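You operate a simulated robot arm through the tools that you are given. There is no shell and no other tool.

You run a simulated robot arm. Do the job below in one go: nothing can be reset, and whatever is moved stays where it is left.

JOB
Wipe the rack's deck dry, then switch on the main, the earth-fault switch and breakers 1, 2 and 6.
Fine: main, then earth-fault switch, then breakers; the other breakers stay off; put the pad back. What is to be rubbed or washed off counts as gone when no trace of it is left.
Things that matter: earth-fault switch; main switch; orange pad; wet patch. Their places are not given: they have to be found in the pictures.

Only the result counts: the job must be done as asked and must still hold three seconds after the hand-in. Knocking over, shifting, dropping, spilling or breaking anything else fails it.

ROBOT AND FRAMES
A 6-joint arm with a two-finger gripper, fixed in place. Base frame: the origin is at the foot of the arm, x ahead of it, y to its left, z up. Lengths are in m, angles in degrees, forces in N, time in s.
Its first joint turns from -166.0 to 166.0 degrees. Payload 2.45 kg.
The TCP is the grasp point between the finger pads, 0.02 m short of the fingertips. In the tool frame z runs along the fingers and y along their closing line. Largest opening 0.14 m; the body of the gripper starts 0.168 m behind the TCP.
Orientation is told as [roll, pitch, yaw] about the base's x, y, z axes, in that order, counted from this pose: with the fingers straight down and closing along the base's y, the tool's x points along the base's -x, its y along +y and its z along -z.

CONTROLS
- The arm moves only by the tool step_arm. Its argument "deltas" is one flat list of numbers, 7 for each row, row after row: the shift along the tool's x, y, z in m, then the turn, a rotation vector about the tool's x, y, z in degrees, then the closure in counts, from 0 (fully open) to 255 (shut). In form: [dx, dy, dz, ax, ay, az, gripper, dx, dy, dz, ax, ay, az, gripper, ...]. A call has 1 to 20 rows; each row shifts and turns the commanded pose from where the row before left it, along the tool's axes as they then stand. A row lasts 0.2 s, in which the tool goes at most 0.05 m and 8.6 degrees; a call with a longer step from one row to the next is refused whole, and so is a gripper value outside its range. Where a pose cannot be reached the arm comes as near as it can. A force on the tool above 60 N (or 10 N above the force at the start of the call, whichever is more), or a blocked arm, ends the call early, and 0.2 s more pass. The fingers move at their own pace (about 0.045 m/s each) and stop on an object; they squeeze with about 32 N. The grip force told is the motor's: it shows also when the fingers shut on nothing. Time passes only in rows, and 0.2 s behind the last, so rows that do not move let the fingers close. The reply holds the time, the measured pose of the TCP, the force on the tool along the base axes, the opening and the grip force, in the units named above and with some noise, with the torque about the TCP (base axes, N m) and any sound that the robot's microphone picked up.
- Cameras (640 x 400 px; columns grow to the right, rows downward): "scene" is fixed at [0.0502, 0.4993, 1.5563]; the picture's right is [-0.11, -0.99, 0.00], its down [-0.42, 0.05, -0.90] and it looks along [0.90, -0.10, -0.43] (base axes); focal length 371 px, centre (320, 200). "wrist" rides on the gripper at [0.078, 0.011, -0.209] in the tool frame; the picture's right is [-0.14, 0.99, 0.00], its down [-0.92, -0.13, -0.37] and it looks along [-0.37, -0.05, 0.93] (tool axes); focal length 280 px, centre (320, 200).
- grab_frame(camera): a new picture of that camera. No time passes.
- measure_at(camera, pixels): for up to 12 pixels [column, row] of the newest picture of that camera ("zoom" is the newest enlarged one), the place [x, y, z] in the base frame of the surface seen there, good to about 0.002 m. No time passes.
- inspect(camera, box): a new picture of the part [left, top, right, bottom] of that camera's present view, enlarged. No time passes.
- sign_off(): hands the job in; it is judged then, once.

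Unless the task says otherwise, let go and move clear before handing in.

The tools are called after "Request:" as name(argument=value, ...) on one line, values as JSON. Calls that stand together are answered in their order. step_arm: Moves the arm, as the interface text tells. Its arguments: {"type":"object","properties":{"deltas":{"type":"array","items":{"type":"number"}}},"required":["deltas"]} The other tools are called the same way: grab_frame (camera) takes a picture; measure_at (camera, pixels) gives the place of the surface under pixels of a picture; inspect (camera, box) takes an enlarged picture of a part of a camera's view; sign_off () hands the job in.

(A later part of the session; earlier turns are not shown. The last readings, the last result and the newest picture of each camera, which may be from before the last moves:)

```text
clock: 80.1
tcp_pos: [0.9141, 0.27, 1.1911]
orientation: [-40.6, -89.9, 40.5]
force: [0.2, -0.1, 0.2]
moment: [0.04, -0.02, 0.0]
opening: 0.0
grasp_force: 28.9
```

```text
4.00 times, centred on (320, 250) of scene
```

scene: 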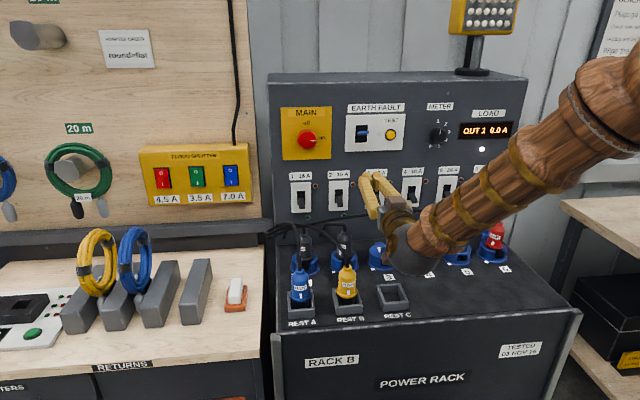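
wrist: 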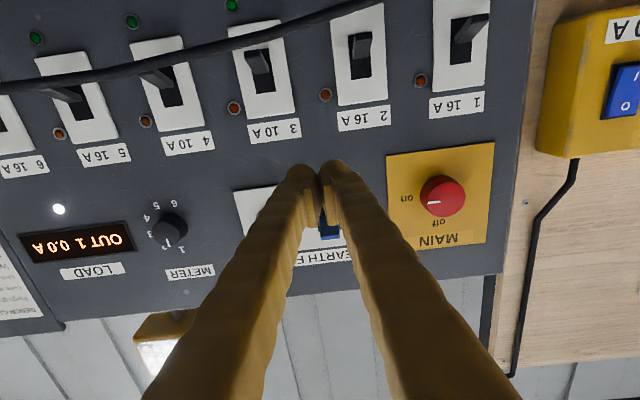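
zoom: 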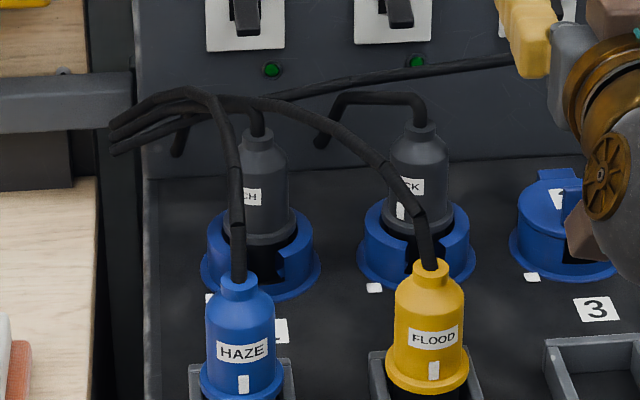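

Request:
measure_at(camera="zoom", pixels=[[185, 92], [222, 110], [236, 190], [240, 270], [260, 102], [320, 115], [380, 165], [428, 245], [340, 98], [418, 100], [450, 70], [260, 125]])

Request:
inspect(camera="scene", box=[430, 160, 530, 260])

Request:
measure_at(camera="zoom", pixels=[[330, 215], [420, 215], [200, 210], [300, 205], [385, 220], [410, 250], [415, 270], [420, 300], [370, 235], [330, 140], [340, 150], [325, 120]])

```text
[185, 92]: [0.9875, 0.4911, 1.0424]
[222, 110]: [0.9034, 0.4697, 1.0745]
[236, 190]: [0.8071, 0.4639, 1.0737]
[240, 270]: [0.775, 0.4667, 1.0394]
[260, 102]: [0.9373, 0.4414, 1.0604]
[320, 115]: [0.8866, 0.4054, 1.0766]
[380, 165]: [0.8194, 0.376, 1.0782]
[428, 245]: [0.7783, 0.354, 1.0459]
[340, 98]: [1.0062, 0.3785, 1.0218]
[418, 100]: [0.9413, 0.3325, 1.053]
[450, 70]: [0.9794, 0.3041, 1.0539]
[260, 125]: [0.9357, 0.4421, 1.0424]
```

```text
4.00 times, centred on (480, 210) of scene
```

zoom: 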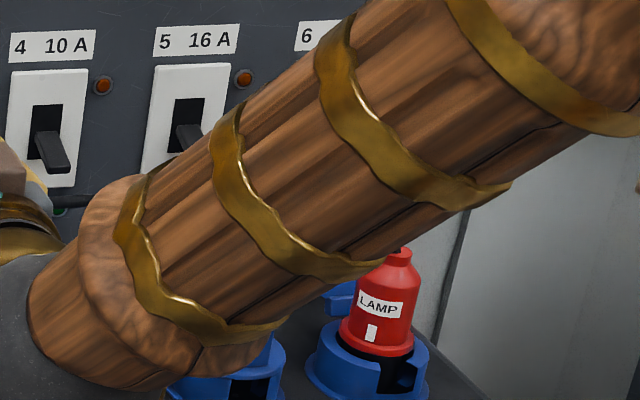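

```text
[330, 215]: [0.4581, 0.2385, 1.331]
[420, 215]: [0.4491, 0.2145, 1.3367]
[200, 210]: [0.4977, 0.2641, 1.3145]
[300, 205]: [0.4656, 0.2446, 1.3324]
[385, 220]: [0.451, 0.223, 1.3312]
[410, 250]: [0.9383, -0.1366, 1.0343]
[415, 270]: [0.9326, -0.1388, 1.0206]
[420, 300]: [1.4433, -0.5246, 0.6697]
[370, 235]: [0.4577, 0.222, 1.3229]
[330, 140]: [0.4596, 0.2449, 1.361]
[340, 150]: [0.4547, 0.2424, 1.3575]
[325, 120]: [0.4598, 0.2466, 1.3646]
```

Cables reach z≈1.08 at most and the lever of breaker 1 is at y 0.444, from (1.056,1.087) down to the tip (1.025,1.070). I'll tilt the tool 30° below horizontal, come in from above the cable, and grip the lever by its sides.

Request:
step_arm(deltas=[0, 0, 0, 0, 7.5, 0, 200, 0, 0, 0, 0, 7.5, 0, 173, 0, 0, 0, 0, 7.5, 0, 173, 0, 0, 0, 0, 7.5, 0, 173, 0.00684, 0.0348, 0.015, 0, 0, 0, 173, 0.00684, 0.0348, 0.015, 0, 0, 0, 173, 0.00684, 0.0348, 0.015, 0, 0, 0, 173, 0.00684, 0.0348, 0.015, 0, 0, 0, 173, 0.00684, 0.0348, 0.015, 0, 0, 0, 173, 0, 0, 0, 0, 0, 0, 173])

Request:
grab_frame(camera="wrist")

Request:
grab_frame(camera="scene")

```text
clock: 82.3
tcp_pos: [0.9593, 0.4438, 1.1235]
orientation: [-0.1, -60.0, 0.0]
force: [-0.2, -0.3, 0.0]
moment: [0.01, 0.0, 0.01]
opening: 0.0451
grasp_force: 0.1
```

```text
taken
```

wrist: 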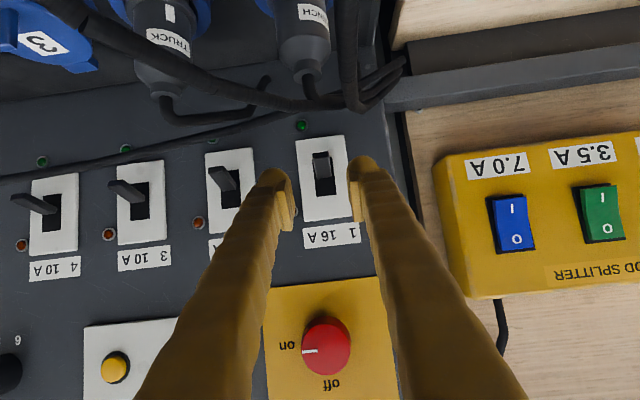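

```text
taken
```

scene: 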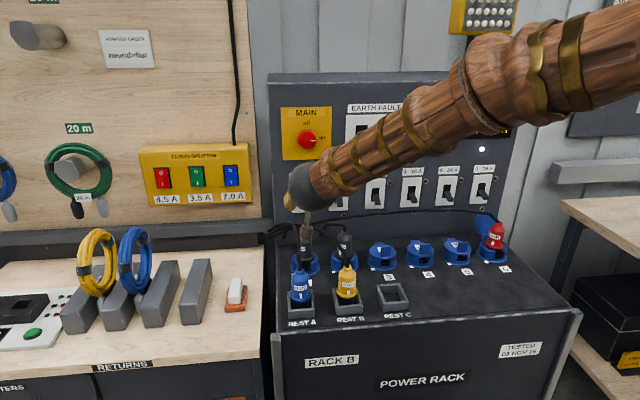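

Breaker 1's lever (323,165) is centred between the fingers. I'll steepen to 50° for clearance over the cables and move two thirds of the way in.

Request:
step_arm(deltas=[0, 0, 0, 0, 5, 0, 173, 0, 0, 0, 0, 5, 0, 173, -0.00457, 0, 0.027, 0, 0, 0, 173, -0.00457, 0, 0.027, 0, 0, 0, 173, 0, 0, 0, 0, 0, 0, 173])

Request:
grab_frame(camera="wrist")

Request:
inspect(camera="scene", box=[260, 140, 380, 260])

```text
clock: 83.5
tcp_pos: [1.0092, 0.4435, 1.0973]
orientation: [-0.1, -49.9, 0.2]
force: [-1.2, 0.6, 0.6]
moment: [-0.01, 0.0, 0.02]
opening: 0.0452
grasp_force: 0.1
```

```text
taken
```

wrist: 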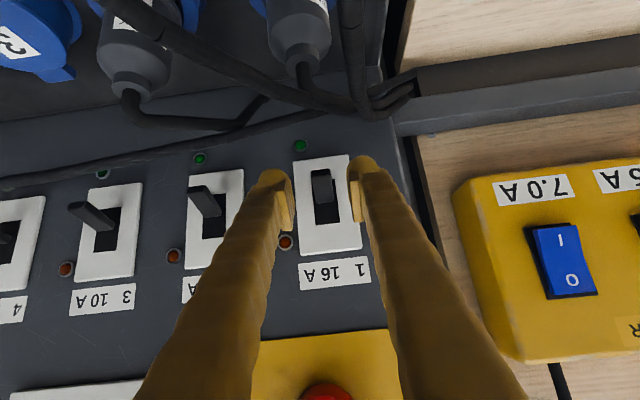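

```text
3.33 times, centred on (320, 200) of scene
```

zoom: 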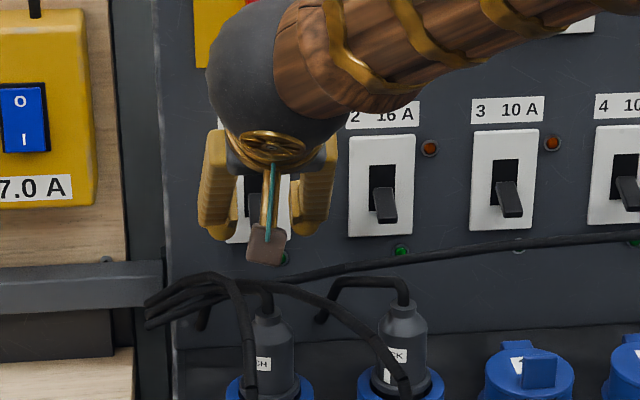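

The fingers straddle breaker 1's lever with cables well below. I'll go in the last 26 mm and close on the lever.

Request:
step_arm(deltas=[-0.0008, 0.0003, 0.0129, 0, 0, 0, 173, -0.0009, 0.0003, 0.0129, 0, 0, 0, 173, 0, 0, 0, 0, 0, 0, 210, 0, 0, 0, 0, 0, 0, 255, 0, 0, 0, 0, 0, 0, 255])

Request:
grab_frame(camera="wrist")

```text
clock: 84.7
tcp_pos: [1.0297, 0.4446, 1.0827]
orientation: [0.0, -50.0, 0.0]
force: [6.9, 18.1, -0.3]
moment: [0.13, 0.01, 0.07]
opening: 0.0171
grasp_force: 31.9
```

```text
taken
```

wrist: 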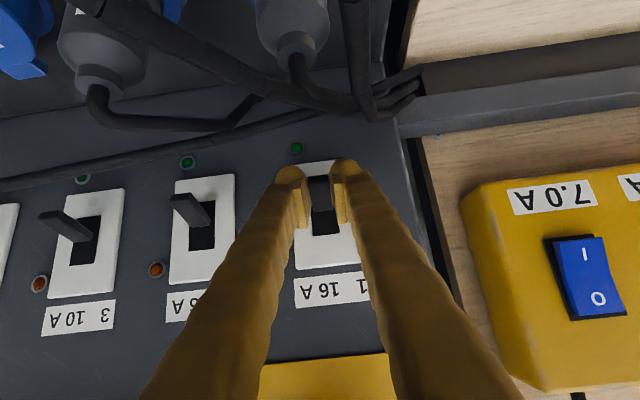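

The lever is gripped (opening 0.017) with a side force of 18 N, so I'll shift 0.8 mm in +y and lift along the lever's arc by 26 mm.

Request:
step_arm(deltas=[0, 0.0008, 0, 0, 0, 0, 255, -0.0027, 0, -0.00345, 0, 0, 0, 255, -0.0027, 0, -0.00345, 0, 0, 0, 255, -0.0027, 0, -0.00345, 0, 0, 0, 255, -0.00387, 0, -0.00207, 0, 0, 0, 255, -0.00387, 0, -0.00207, 0, 0, 0, 255, -0.00387, 0, -0.00207, 0, 0, 0, 255])

Request:
grab_frame(camera="wrist")

Request:
inspect(camera="scene", box=[260, 140, 380, 260])

```text
clock: 86.3
tcp_pos: [1.0308, 0.445, 1.1102]
orientation: [-0.1, -50.1, 0.1]
force: [-0.8, 0.0, -0.9]
moment: [0.02, -0.03, -0.03]
opening: 0.0
grasp_force: 29.2
```

```text
taken
```

wrist: 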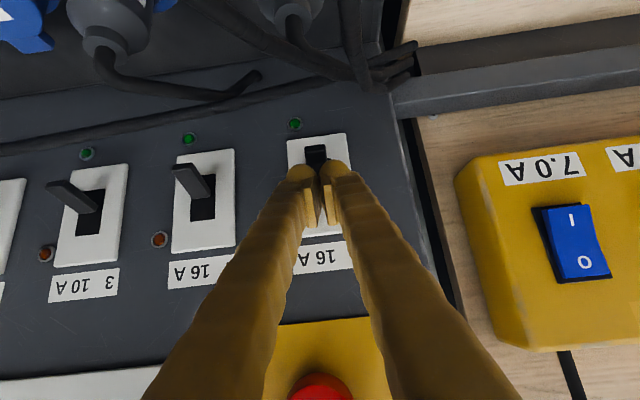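

```text
3.33 times, centred on (320, 200) of scene
```

zoom: 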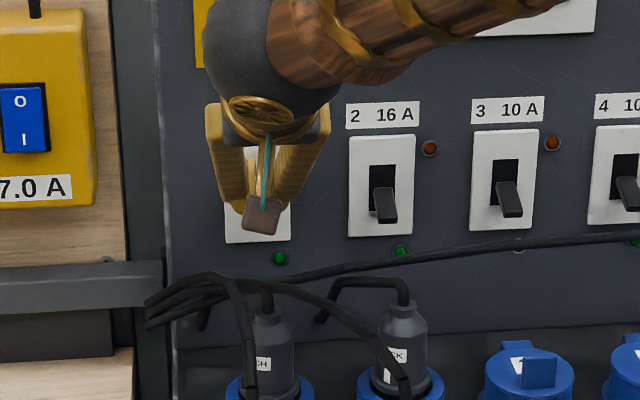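

The fingers slipped off the lever (opening 0.0). I'll pull back to see whether it flipped.

Request:
step_arm(deltas=[0, 0, -0.03, 0, 0, 0, 255, 0, 0, -0.04, 0, 0, 0, 255, 0, 0, -0.03, 0, 0, 0, 200])

Request:
grab_frame(camera="wrist")

Request:
inspect(camera="scene", box=[260, 140, 380, 260])

```text
clock: 87.1
tcp_pos: [0.9501, 0.4449, 1.173]
orientation: [-0.1, -49.9, 0.1]
force: [-0.1, -0.5, -0.2]
moment: [0.01, -0.02, -0.01]
opening: 0.0305
grasp_force: 0.2
```

```text
taken
```

wrist: 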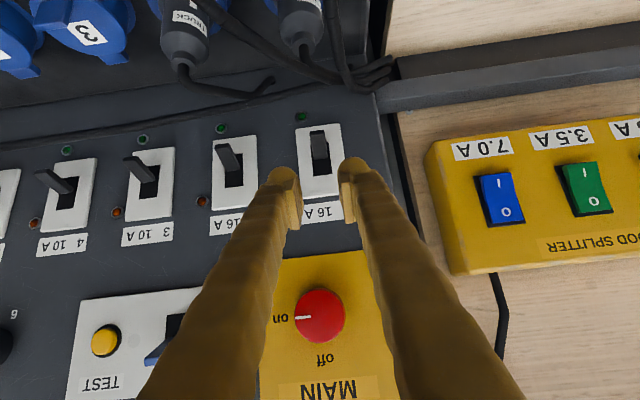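

```text
3.33 times, centred on (320, 200) of scene
```

zoom: 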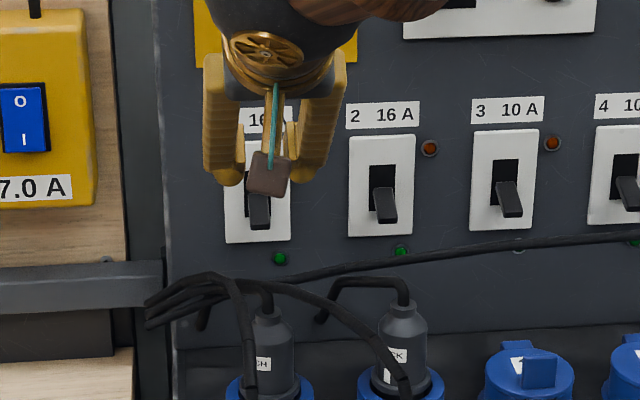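

Breaker 1 is still down: friction on the sides is not enough, so it must be pushed from below while clearing the cable. I'll measure the cable's course in front of breakers 1, 2 and 6.

Request:
step_arm(deltas=[0, 0.0, -0.04, 0, 0, 0, 255, 0, 0.0, -0.04, 0, 0, 0, 255, 0, 0, -0.04, 0, 0, 0, 255, 0, 0, -0.04, 0, 0, 0, 255])

Request:
inspect(camera="scene", box=[262, 190, 362, 252])

```text
clock: 88.1
tcp_pos: [0.8297, 0.4435, 1.277]
orientation: [-0.1, -49.9, 0.1]
force: [0.6, 0.7, 0.0]
moment: [-0.02, -0.05, -0.03]
opening: 0.0
grasp_force: 29.0
```

```text
6.40 times, centred on (312, 221) of scene
```

zoom: 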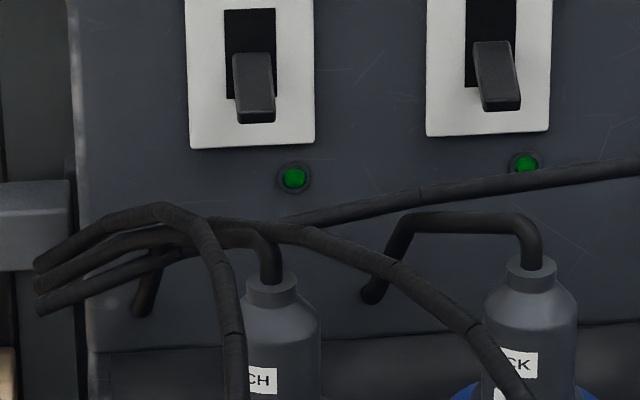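

Request:
measure_at(camera="zoom", pixels=[[620, 166], [560, 178], [500, 188], [440, 193], [380, 205], [330, 213], [295, 220], [240, 226], [200, 232], [255, 232], [150, 212], [100, 240]])

Request:
measure_at(camera="zoom", pixels=[[165, 212], [205, 235], [300, 232], [350, 245], [420, 222], [500, 220], [620, 160], [620, 174], [440, 186], [440, 200], [145, 260], [60, 255]])

```text
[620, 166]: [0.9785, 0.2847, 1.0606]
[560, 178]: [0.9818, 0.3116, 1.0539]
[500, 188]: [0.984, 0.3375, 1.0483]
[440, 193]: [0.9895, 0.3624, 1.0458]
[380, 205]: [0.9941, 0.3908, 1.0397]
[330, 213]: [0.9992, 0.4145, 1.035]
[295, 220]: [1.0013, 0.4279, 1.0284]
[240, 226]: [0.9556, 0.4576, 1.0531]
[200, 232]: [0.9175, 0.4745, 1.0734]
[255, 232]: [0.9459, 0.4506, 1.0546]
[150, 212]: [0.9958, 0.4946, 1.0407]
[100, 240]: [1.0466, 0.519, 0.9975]
```

```text
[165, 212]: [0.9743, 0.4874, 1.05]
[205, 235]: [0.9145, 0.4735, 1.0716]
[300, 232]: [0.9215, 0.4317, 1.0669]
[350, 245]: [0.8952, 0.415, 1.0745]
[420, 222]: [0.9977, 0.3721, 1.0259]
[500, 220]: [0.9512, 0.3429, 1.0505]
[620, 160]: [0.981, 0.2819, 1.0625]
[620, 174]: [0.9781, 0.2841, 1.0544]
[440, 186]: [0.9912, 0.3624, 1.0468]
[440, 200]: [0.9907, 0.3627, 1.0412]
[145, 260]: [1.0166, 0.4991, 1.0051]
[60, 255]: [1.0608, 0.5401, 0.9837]
```

The cable only comes within x≈0.99 of the panel, so a steeper tool fits in the gap between cable and panel. My last grip had only caught the lever's very tip; now I'll use a 35° tool and grip with the finger blocks, lever higher between the fingers. First a move to above breaker 1.

Request:
step_arm(deltas=[0, 0, 0, 0, 7.5, 0, 200, 0, 0, 0, 0, 7.5, 0, 173, -0.0103, 0.0005, 0.0429, 0, 0, 0, 173, -0.0103, 0.0005, 0.0429, 0, 0, 0, 173, -0.0103, 0.0005, 0.0429, 0, 0, 0, 173, -0.0103, 0.0005, 0.0429, 0, 0, 0, 173, 0, 0, 0, 0, 0, 0, 173])

Request:
grab_frame(camera="wrist")

Request:
grab_frame(camera="scene")

```text
clock: 89.7
tcp_pos: [0.9636, 0.4473, 1.1586]
orientation: [-0.1, -34.9, 0.0]
force: [0.1, -0.4, 0.7]
moment: [-0.01, 0.0, 0.02]
opening: 0.0449
grasp_force: 0.0
```

```text
taken
```

wrist: 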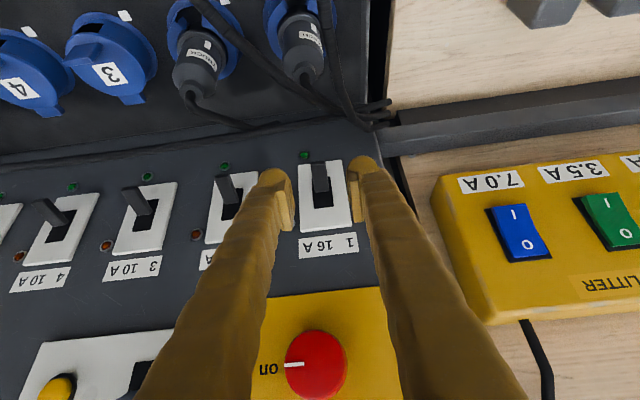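

```text
taken
```

scene: 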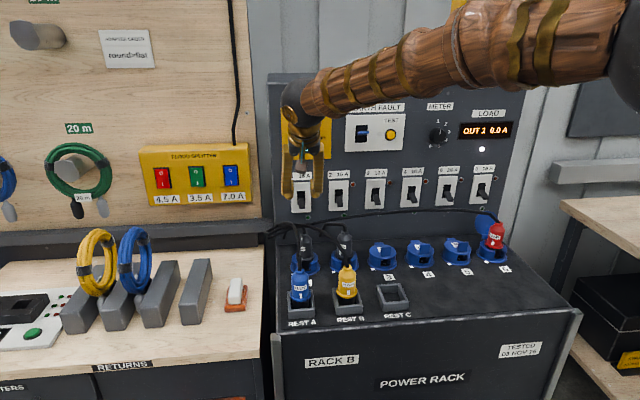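

The fingers point at breaker 1's lever (320,177) from above. I'll go in 8 cm along the tool axis and look again.

Request:
step_arm(deltas=[0, -0.0006, 0.04, 0, 0, 0, 173, 0, -0.0006, 0.04, 0, 0, 0, 173, 0, 0, 0, 0, 0, 0, 173])

Request:
grab_frame(camera="wrist")

Request:
inspect(camera="scene", box=[260, 160, 360, 250])

```text
clock: 90.5
tcp_pos: [1.0077, 0.4476, 1.0921]
orientation: [0.0, -34.9, 0.0]
force: [0.5, -0.4, -0.5]
moment: [-0.02, 0.03, -0.03]
opening: 0.0451
grasp_force: 0.1
```

```text
taken
```

wrist: 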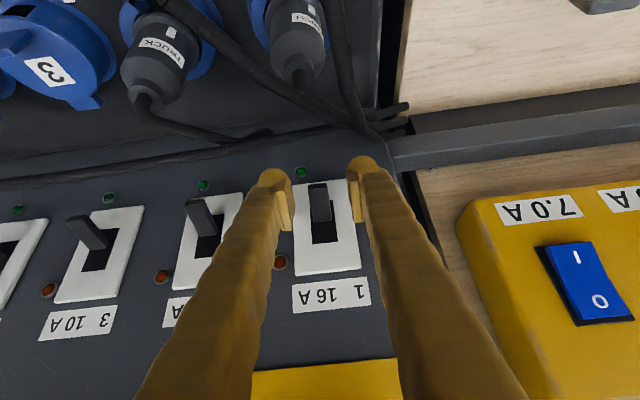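

```text
4.44 times, centred on (310, 205) of scene
```

zoom: 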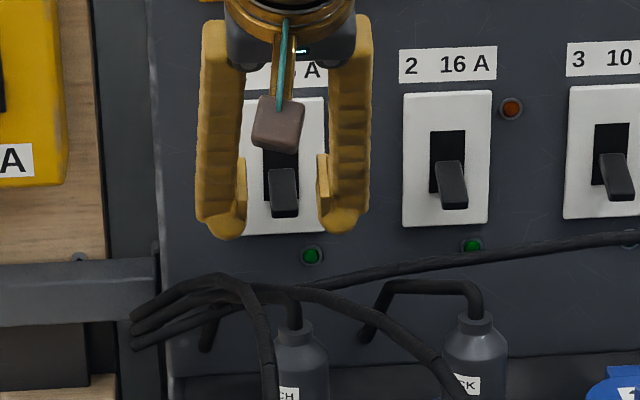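

The fingers straddle the lever cleanly (zoom 283,195). I'll go 38 mm deeper so the blocks sit beside it, then close.

Request:
step_arm(deltas=[-0.0006, -0.001, 0.015, 0, 0, 0, 173, -0.0006, -0.001, 0.014, 0, 0, 0, 173, -0.0006, 0, 0.009, 0, 0, 0, 173, 0, 0, 0, 0, 0, 0, 173])

Request:
inspect(camera="scene", box=[260, 160, 360, 250])

Request:
grab_frame(camera="wrist")

```text
clock: 91.5
tcp_pos: [1.0318, 0.4442, 1.0627]
orientation: [-0.1, -34.9, 0.0]
force: [-0.2, -0.3, 0.7]
moment: [-0.01, 0.01, 0.02]
opening: 0.0448
grasp_force: 0.1
```

```text
4.44 times, centred on (310, 205) of scene
```

zoom: 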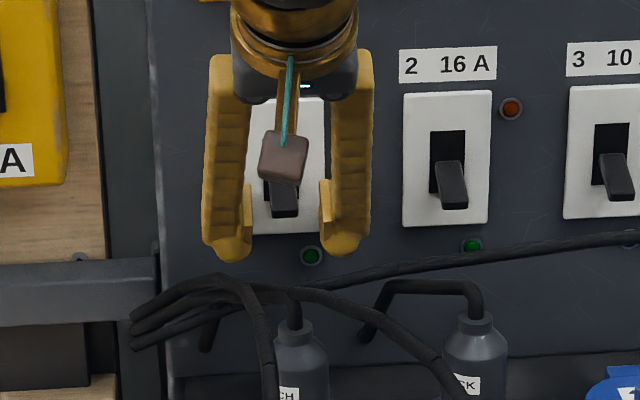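

```text
taken
```

wrist: 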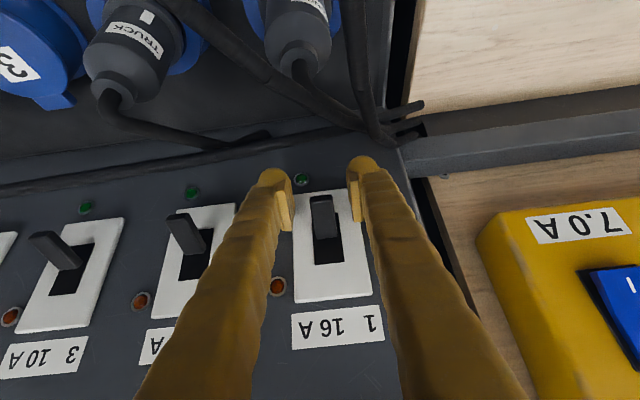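

The lever is beside the upper part of the finger blocks. I'll close on it.

Request:
step_arm(deltas=[0, 0.001, 0, 0, 0, 0, 200, 0, 0, 0, 0, 0, 0, 255, 0, 0, 0, 0, 0, 0, 255, 0, 0, 0, 0, 0, 0, 255])

Request:
inspect(camera="scene", box=[260, 160, 360, 250])

```text
clock: 92.5
tcp_pos: [1.0317, 0.4443, 1.0632]
orientation: [-0.1, -34.9, 0.0]
force: [-0.6, -2.7, -0.2]
moment: [0.0, 0.06, 0.01]
opening: 0.0131
grasp_force: 39.8
```

```text
4.44 times, centred on (310, 205) of scene
```

zoom: 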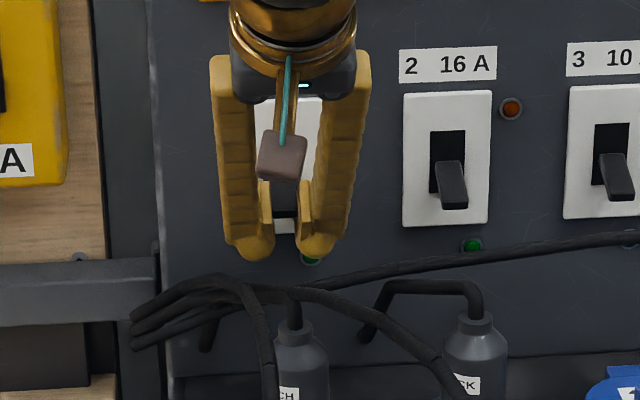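

Opening is 0.013, less than before, so the knobs sit slightly under the lever and should hold it. I'll lift along the arc in two stages, first 13 mm.

Request:
step_arm(deltas=[-0.00173, 0, -0.00404, 0, 0, 0, 255, -0.00173, 0, -0.00404, 0, 0, 0, 255, -0.00173, 0, -0.00404, 0, 0, 0, 255])

Request:
inspect(camera="scene", box=[260, 160, 360, 250])

Request:
grab_frame(camera="wrist")

```text
clock: 93.3
tcp_pos: [1.0295, 0.4443, 1.0719]
orientation: [-0.2, -34.6, 0.1]
force: [4.7, 10.7, -49.3]
moment: [-0.12, 1.84, 0.0]
opening: 0.014
grasp_force: 40.5
```

```text
4.44 times, centred on (310, 205) of scene
```

zoom: 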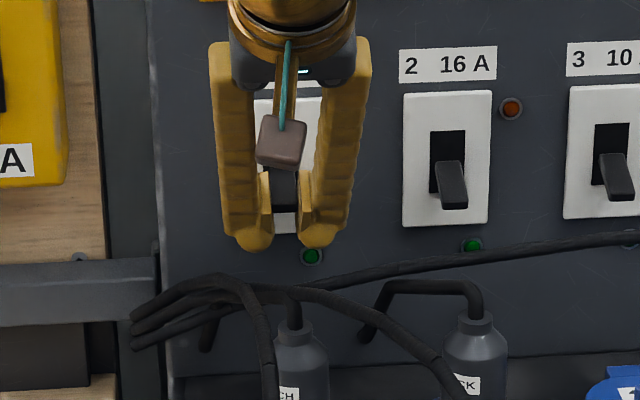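

```text
taken
```

wrist: 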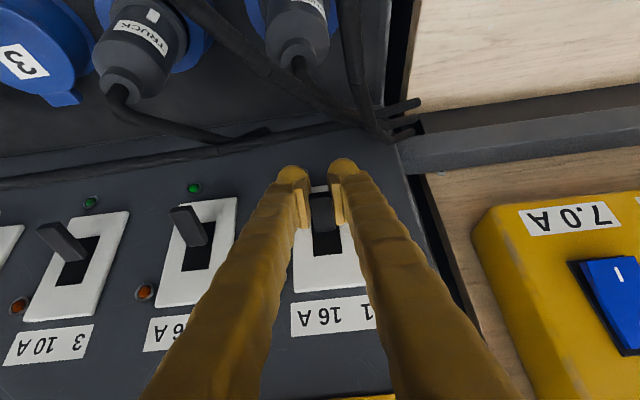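

The lever resists with 49 N. I'll look closely whether it is turning.

Request:
inspect(camera="scene", box=[285, 180, 325, 220])

Request:
inspect(camera="wrist", box=[270, 150, 370, 260])

```text
10.00 times, centred on (305, 200) of scene
```

zoom: 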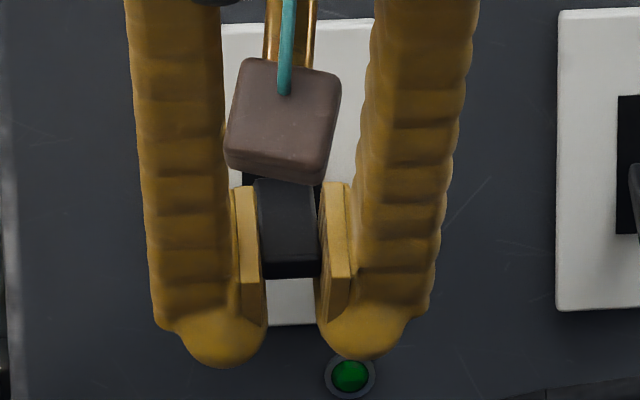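

```text
3.64 times, centred on (320, 205) of wrist
```

zoom: 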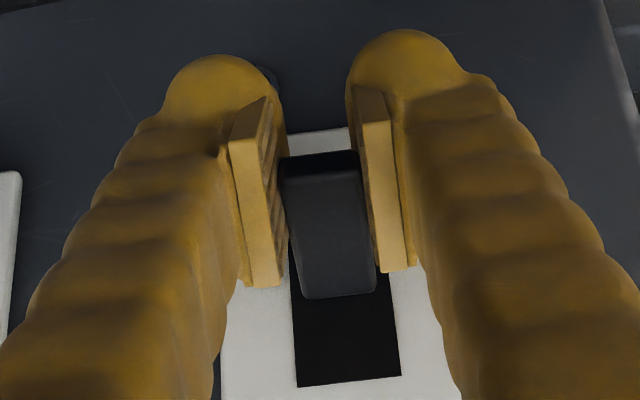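

The lever has begun to turn (its end rose from row 290 to 278). I'll continue lifting in small steps.

Request:
step_arm(deltas=[-0.00115, 0, -0.00164, 0, 0, 0, 255])

Request:
step_arm(deltas=[-0.00115, 0, -0.00164, 0, 0, 0, 255])

```text
clock: 93.7
tcp_pos: [1.0287, 0.4449, 1.0743]
orientation: [-0.3, -34.6, 0.1]
force: [-11.0, 8.5, -53.4]
moment: [-0.08, 1.84, -0.01]
opening: 0.015
grasp_force: 41.7
```

```text
clock: 94.1
tcp_pos: [1.0297, 0.444, 1.0784]
orientation: [-0.1, -34.9, 0.2]
force: [-10.3, 7.6, -49.9]
moment: [-0.05, 1.75, 0.08]
opening: 0.0157
grasp_force: 42.0
```

Request:
inspect(camera="scene", box=[285, 180, 325, 220])

Request:
inspect(camera="wrist", box=[270, 150, 370, 260])

```text
10.00 times, centred on (305, 200) of scene
```

zoom: 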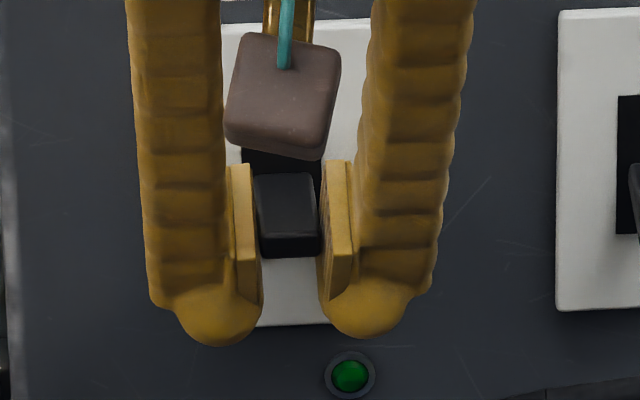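

```text
3.64 times, centred on (320, 205) of wrist
```

zoom: 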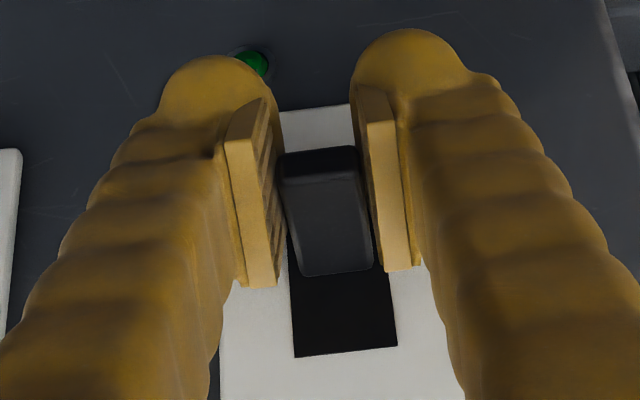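

The lever follows (end now at row 258, about two fifths of the way). I'll keep lifting in 2 mm steps.

Request:
step_arm(deltas=[-0.00115, 0, -0.00164, 0, 0, 0, 255])

Request:
step_arm(deltas=[-0.00115, 0, -0.00164, 0, 0, 0, 255])

Request:
step_arm(deltas=[-0.00115, 0, -0.00164, 0, 0, 0, 255])

Request:
inspect(camera="scene", box=[285, 180, 325, 220])

```text
clock: 94.5
tcp_pos: [1.0305, 0.4456, 1.085]
orientation: [0.1, -35.2, 0.0]
force: [-3.8, -1.3, -20.8]
moment: [0.0, 0.71, -0.07]
opening: 0.017
grasp_force: 42.2
```

```text
clock: 94.9
tcp_pos: [1.0314, 0.445, 1.0859]
orientation: [-0.1, -35.1, 0.0]
force: [17.1, 0.1, -15.0]
moment: [-0.01, 0.52, 0.0]
opening: 0.017
grasp_force: 42.4
```

```text
clock: 95.3
tcp_pos: [1.0312, 0.4443, 1.086]
orientation: [0.1, -35.0, 0.0]
force: [27.6, 1.6, -16.2]
moment: [-0.02, 0.54, -0.01]
opening: 0.017
grasp_force: 42.2
```

```text
10.00 times, centred on (305, 200) of scene
```

zoom: 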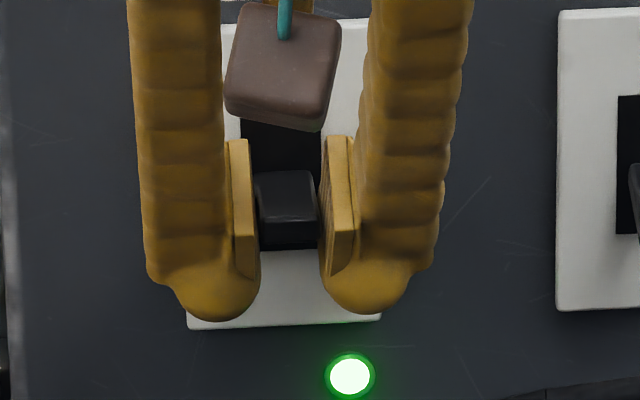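

The green lamp under breaker 1 is lit, so it has switched on. I'll guide the lever a bit further along its arc (forward and up) before releasing.

Request:
step_arm(deltas=[-0.0022, 0, -0.0021, 0, 0, 0, 255, -0.0022, 0, -0.0021, 0, 0, 0, 255])

Request:
inspect(camera="scene", box=[285, 180, 325, 220])

Request:
inspect(camera="wrist", box=[270, 150, 370, 260])

```text
clock: 95.9
tcp_pos: [1.0297, 0.4442, 1.0895]
orientation: [-0.2, -34.6, 0.2]
force: [-9.6, -4.2, -27.0]
moment: [-0.02, 1.04, -0.08]
opening: 0.0175
grasp_force: 42.2
```

```text
10.00 times, centred on (305, 200) of scene
```

zoom: 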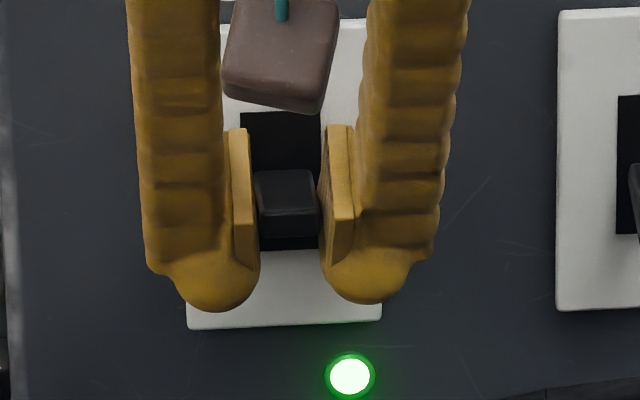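

```text
3.64 times, centred on (320, 205) of wrist
```

zoom: 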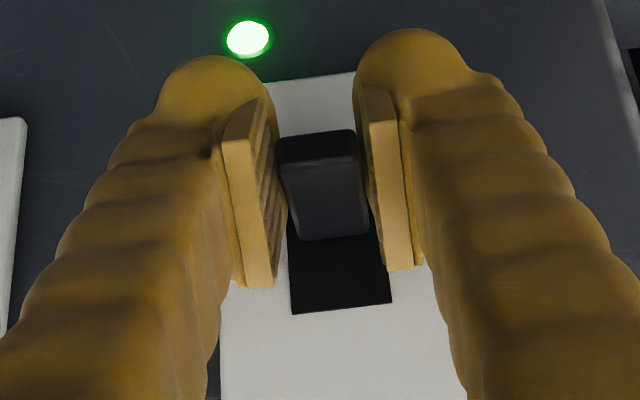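

The lever is at about its middle position and the lamp is lit; I'll keep lifting to carry it fully over.

Request:
step_arm(deltas=[-0.0022, 0, -0.0021, 0, 0, 0, 255, -0.0022, 0, -0.0021, 0, 0, 0, 255])

Request:
step_arm(deltas=[-0.0022, 0, -0.0021, 0, 0, 0, 255, -0.0022, 0, -0.0021, 0, 0, 0, 255])

Request:
inspect(camera="scene", box=[285, 180, 325, 220])

```text
clock: 96.5
tcp_pos: [1.0318, 0.4451, 1.096]
orientation: [-0.1, -34.9, 0.0]
force: [-10.1, -10.4, -25.3]
moment: [-0.03, 1.05, -0.16]
opening: 0.0171
grasp_force: 42.9
```

```text
clock: 97.1
tcp_pos: [1.0329, 0.4463, 1.1029]
orientation: [0.1, -34.9, -0.1]
force: [-7.4, -14.5, -24.0]
moment: [-0.12, 0.97, -0.06]
opening: 0.0168
grasp_force: 42.5
```

```text
10.00 times, centred on (305, 200) of scene
```

zoom: 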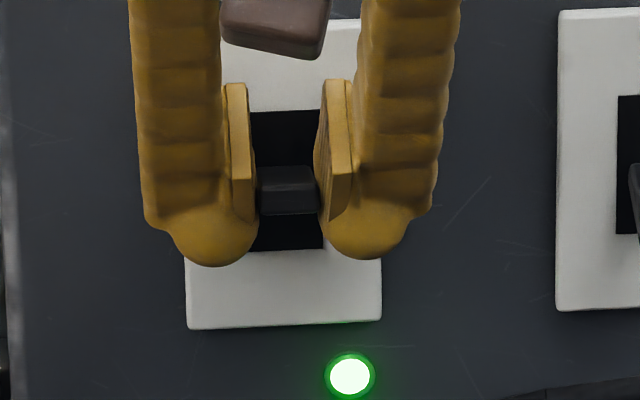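

The lever is past the middle (end at rows 185–215). Two more small lifts.

Request:
step_arm(deltas=[-0.0024, 0, -0.0019, 0, 0, 0, 255, -0.0024, 0, -0.0019, 0, 0, 0, 255])

Request:
step_arm(deltas=[-0.0024, 0, -0.0019, 0, 0, 0, 255])

Request:
inspect(camera="scene", box=[285, 180, 325, 220])

```text
clock: 97.7
tcp_pos: [1.035, 0.4447, 1.108]
orientation: [-0.1, -34.8, 0.0]
force: [-8.2, -11.2, -30.0]
moment: [-0.09, 0.62, -0.03]
opening: 0.0168
grasp_force: 42.7
```

```text
clock: 98.1
tcp_pos: [1.0358, 0.4449, 1.1113]
orientation: [-0.1, -34.9, 0.0]
force: [-5.6, -10.6, -32.6]
moment: [-0.07, 0.09, 0.0]
opening: 0.0169
grasp_force: 42.2
```

```text
10.00 times, centred on (305, 200) of scene
```

zoom: 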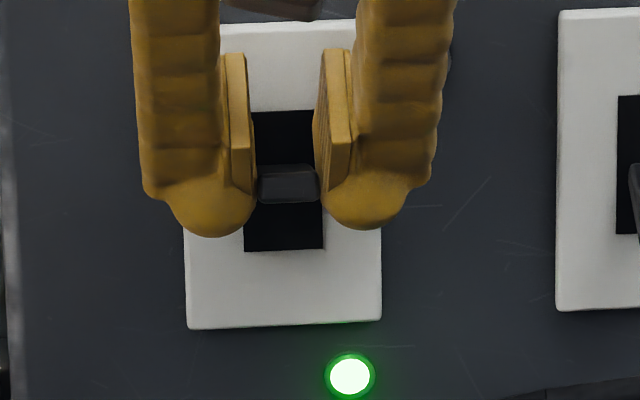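

The lever is up (end at rows 163–203) and the lamp stays lit. I'll open the fingers in place and see if it holds.

Request:
step_arm(deltas=[0, 0, 0, 0, 0, 0, 215, 0, 0, 0, 0, 0, 0, 190, 0, 0, 0, 0, 0, 0, 173, 0, 0, 0, 0, 0, 0, 165, 0, 0, 0, 0, 0, 0, 165])

Request:
inspect(camera="scene", box=[285, 180, 325, 220])

```text
clock: 99.3
tcp_pos: [1.035, 0.4454, 1.113]
orientation: [0.0, -34.9, 0.0]
force: [0.2, 0.4, 0.2]
moment: [-0.01, -0.02, -0.03]
opening: 0.0493
grasp_force: 0.1
```

```text
10.00 times, centred on (305, 200) of scene
```

zoom: 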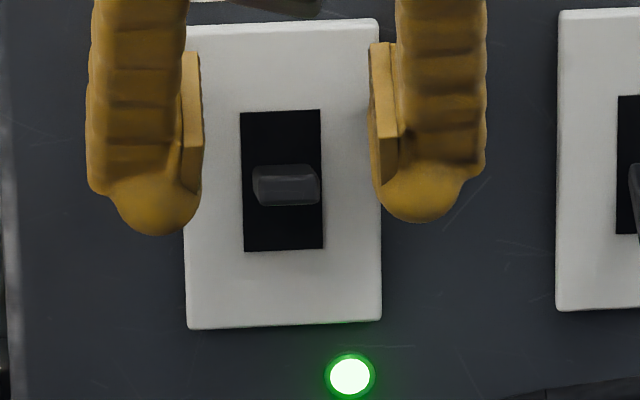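

The lever holds up and the lamp is lit. I'll measure its tip height, then retreat.

Request:
measure_at(camera="zoom", pixels=[[285, 185], [265, 185], [305, 195], [290, 202]])

Request:
step_arm(deltas=[0, 0, -0.02, 0, 0, 0, 165, 0, 0, -0.03, 0, 0, 0, 165, 0, 0, -0.04, 0, 0, 0, 165])

Request:
inspect(camera="scene", box=[275, 160, 375, 240])

```text
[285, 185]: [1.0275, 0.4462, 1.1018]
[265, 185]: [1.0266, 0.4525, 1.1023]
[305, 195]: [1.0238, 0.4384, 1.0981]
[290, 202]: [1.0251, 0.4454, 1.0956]
```

```text
clock: 100.1
tcp_pos: [0.9822, 0.4454, 1.1869]
orientation: [0.0, -34.8, 0.1]
force: [0.6, 0.0, -0.4]
moment: [-0.03, 0.01, 0.02]
opening: 0.0494
grasp_force: 0.0
```

```text
5.00 times, centred on (325, 200) of scene
```

zoom: 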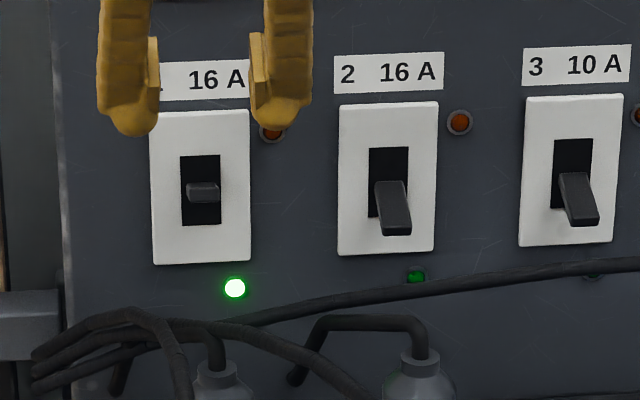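

Breaker 1 is on (tip z 1.10, green lamp). Next breaker 2: I'll measure its lever.

Request:
inspect(camera="scene", box=[322, 180, 362, 220])

```text
10.00 times, centred on (342, 200) of scene
```

zoom: 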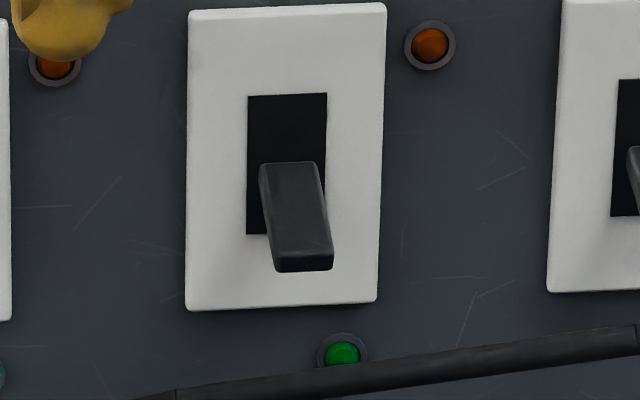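

Request:
measure_at(camera="zoom", pixels=[[264, 170], [318, 168], [276, 250], [329, 248], [280, 265], [328, 262], [304, 258], [290, 170], [250, 98], [324, 97], [250, 230], [300, 215]])

```text
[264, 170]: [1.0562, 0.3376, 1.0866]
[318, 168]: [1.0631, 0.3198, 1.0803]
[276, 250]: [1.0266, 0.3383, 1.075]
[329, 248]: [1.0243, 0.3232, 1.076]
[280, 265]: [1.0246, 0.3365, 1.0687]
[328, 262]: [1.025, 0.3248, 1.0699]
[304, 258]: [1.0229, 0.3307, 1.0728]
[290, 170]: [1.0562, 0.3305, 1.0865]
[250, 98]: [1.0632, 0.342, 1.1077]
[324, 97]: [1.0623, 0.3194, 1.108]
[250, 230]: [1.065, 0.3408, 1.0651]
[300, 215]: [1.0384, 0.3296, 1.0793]
```

Lever 2 is centred at y≈0.3305 with the same height. I'll move over to it and go in 8 cm along the tool axis.

Request:
step_arm(deltas=[0.0103, -0.0383, 0.0034, 0, 0, 0, 173, 0.0103, -0.0383, 0.0034, 0, 0, 0, 173, 0.0104, -0.0383, 0.0034, 0, 0, 0, 173, 0, 0, 0.04, 0, 0, 0, 173, 0, 0, 0.04, 0, 0, 0, 173, 0, 0, 0, 0, 0, 0, 173])

Request:
grab_frame(camera="wrist")

Request:
inspect(camera="scene", box=[290, 160, 390, 250])

```text
clock: 101.5
tcp_pos: [1.0092, 0.3308, 1.096]
orientation: [0.0, -34.9, 0.0]
force: [-0.8, 0.4, 1.0]
moment: [-0.01, 0.02, -0.02]
opening: 0.0452
grasp_force: 0.1
```

```text
taken
```

wrist: 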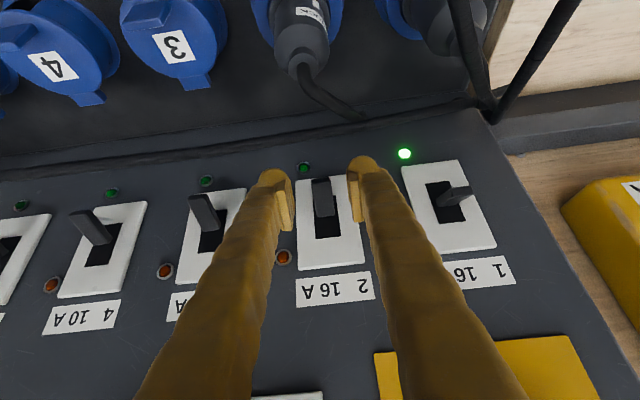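

```text
4.44 times, centred on (340, 205) of scene
```

zoom: 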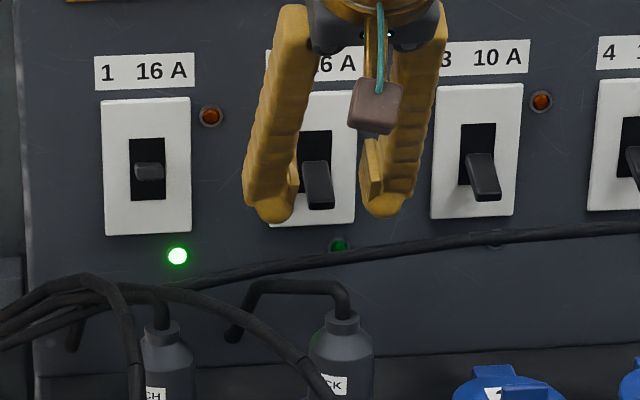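

The fingers straddle lever 2 with the cable well in front-below. I'll go the last 40 mm in and close.

Request:
step_arm(deltas=[0.0003, 0, 0.0134, 0, 0, 0, 173, 0.0003, 0, 0.0134, 0, 0, 0, 173, 0.0003, 0, 0.0134, 0, 0, 0, 173, 0, 0, 0, 0, 0, 0, 173, 0, 0, 0, 0, 0, 0, 210, 0, 0, 0, 0, 0, 0, 255, 0, 0, 0, 0, 0, 0, 255, 0, 0, 0, 0, 0, 0, 255])

Request:
inspect(camera="scene", box=[322, 180, 362, 220])

```text
clock: 103.3
tcp_pos: [1.0335, 0.3313, 1.0605]
orientation: [0.0, -34.9, 0.1]
force: [4.1, 12.3, -2.3]
moment: [-0.17, 0.16, 0.14]
opening: 0.013
grasp_force: 39.1
```

```text
10.00 times, centred on (342, 200) of scene
```

zoom: 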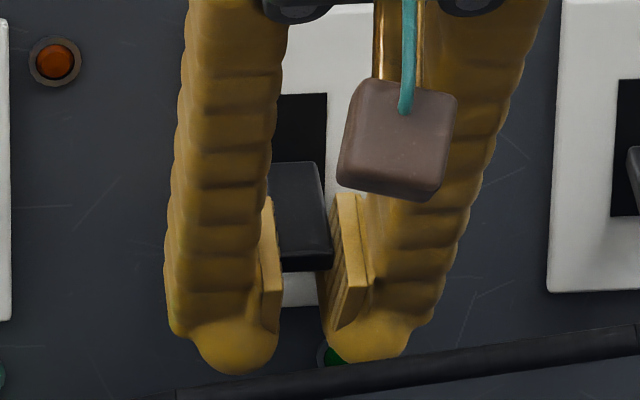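

Lever 2 is gripped like lever 1 (opening 0.013). I'll lift with the same sequence.

Request:
step_arm(deltas=[0, 0.0005, 0, 0, 0, 0, 255, -0.00173, 0, -0.00404, 0, 0, 0, 255, -0.00173, 0, -0.00404, 0, 0, 0, 255, -0.00173, 0, -0.00404, 0, 0, 0, 255])

Request:
step_arm(deltas=[-0.00115, 0, -0.00164, 0, 0, 0, 255])

Request:
step_arm(deltas=[-0.00115, 0, -0.00164, 0, 0, 0, 255])

Request:
step_arm(deltas=[-0.00115, 0, -0.00164, 0, 0, 0, 255])

Request:
inspect(camera="scene", box=[322, 180, 362, 220])

```text
clock: 104.3
tcp_pos: [1.0295, 0.3317, 1.0716]
orientation: [-0.1, -34.8, 0.0]
force: [-4.2, 12.5, -31.8]
moment: [-0.07, 1.08, 0.13]
opening: 0.0136
grasp_force: 40.1
```

```text
clock: 104.7
tcp_pos: [1.0291, 0.3308, 1.0722]
orientation: [0.0, -34.8, 0.1]
force: [-11.3, 12.1, -46.1]
moment: [-0.14, 1.49, 0.07]
opening: 0.0137
grasp_force: 40.1
```

```text
clock: 105.1
tcp_pos: [1.0295, 0.3318, 1.0748]
orientation: [-0.1, -34.8, 0.1]
force: [-12.3, 12.8, -52.7]
moment: [-0.14, 1.78, 0.09]
opening: 0.0146
grasp_force: 40.8
```

```text
clock: 105.5
tcp_pos: [1.0302, 0.3319, 1.0774]
orientation: [0.0, -34.8, 0.1]
force: [-10.9, 15.2, -55.2]
moment: [-0.12, 1.88, 0.13]
opening: 0.0151
grasp_force: 41.5
```

```text
10.00 times, centred on (342, 200) of scene
```

zoom: 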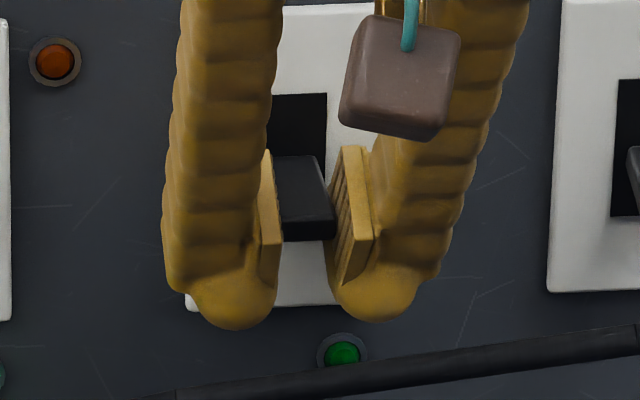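

The lever is rising (force 55 N, end from row 270 to 240). I'll keep going in 2 mm steps.

Request:
step_arm(deltas=[-0.00115, 0, -0.00164, 0, 0, 0, 255])

Request:
step_arm(deltas=[-0.00115, 0, -0.00164, 0, 0, 0, 255])

Request:
step_arm(deltas=[-0.0022, 0, -0.0021, 0, 0, 0, 255, -0.0022, 0, -0.0021, 0, 0, 0, 255])

Request:
inspect(camera="scene", box=[322, 180, 362, 220])

```text
clock: 105.9
tcp_pos: [1.0318, 0.3303, 1.0856]
orientation: [0.1, -35.2, 0.0]
force: [-6.8, 10.5, -24.8]
moment: [0.04, 0.84, 0.15]
opening: 0.0172
grasp_force: 42.5
```

```text
clock: 106.3
tcp_pos: [1.0322, 0.3315, 1.085]
orientation: [0.1, -35.1, 0.0]
force: [12.9, 12.3, -18.5]
moment: [-0.03, 0.62, 0.16]
opening: 0.0169
grasp_force: 42.7
```

```text
clock: 106.9
tcp_pos: [1.031, 0.3319, 1.087]
orientation: [-0.1, -34.7, 0.1]
force: [-0.3, 13.5, -29.4]
moment: [0.0, 1.03, 0.16]
opening: 0.0173
grasp_force: 42.5
```

```text
10.00 times, centred on (342, 200) of scene
```

zoom: 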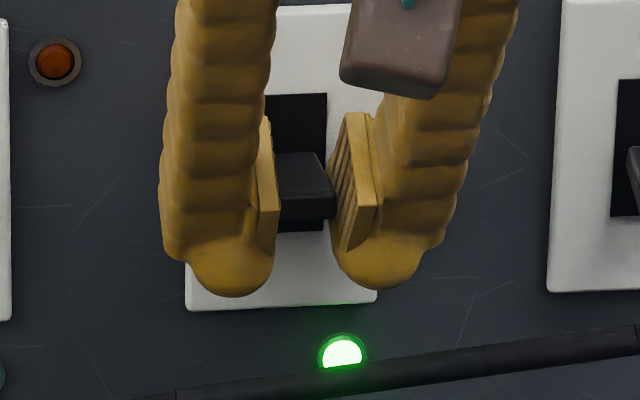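

Lamp 2 is lit and the lever is near its middle. I'll carry it on up as before.

Request:
step_arm(deltas=[-0.0022, 0, -0.0021, 0, 0, 0, 255, -0.0022, 0, -0.0021, 0, 0, 0, 255])

Request:
step_arm(deltas=[-0.0022, 0, -0.0021, 0, 0, 0, 255, -0.0022, 0, -0.0021, 0, 0, 0, 255])

Request:
step_arm(deltas=[-0.0024, 0, -0.0019, 0, 0, 0, 255, -0.0024, 0, -0.0019, 0, 0, 0, 255])

Request:
step_arm(deltas=[-0.0024, 0, -0.0019, 0, 0, 0, 255])

Request:
inspect(camera="scene", box=[322, 180, 362, 220])

```text
clock: 107.5
tcp_pos: [1.0328, 0.33, 1.094]
orientation: [-0.1, -34.9, 0.1]
force: [-10.7, 14.5, -26.7]
moment: [0.06, 1.02, 0.15]
opening: 0.017
grasp_force: 42.9
```

```text
clock: 108.1
tcp_pos: [1.0337, 0.3301, 1.1018]
orientation: [0.0, -34.9, 0.1]
force: [-1.7, 23.7, -26.1]
moment: [0.13, 0.89, 0.12]
opening: 0.0169
grasp_force: 42.7
```

```text
clock: 108.7
tcp_pos: [1.0351, 0.3307, 1.106]
orientation: [-0.2, -35.0, -0.1]
force: [-8.7, 24.1, -26.1]
moment: [0.2, 0.89, 0.08]
opening: 0.0172
grasp_force: 42.4
```

```text
clock: 109.1
tcp_pos: [1.0356, 0.3304, 1.1087]
orientation: [-0.1, -34.8, 0.1]
force: [-6.4, 20.0, -32.4]
moment: [0.15, 0.2, 0.02]
opening: 0.0168
grasp_force: 42.2
```

```text
10.00 times, centred on (342, 200) of scene
```

zoom: 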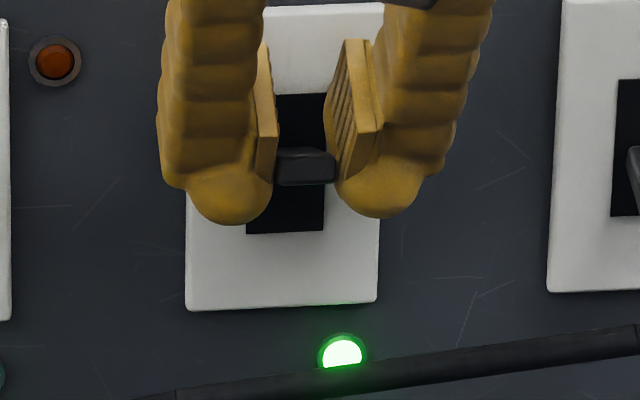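

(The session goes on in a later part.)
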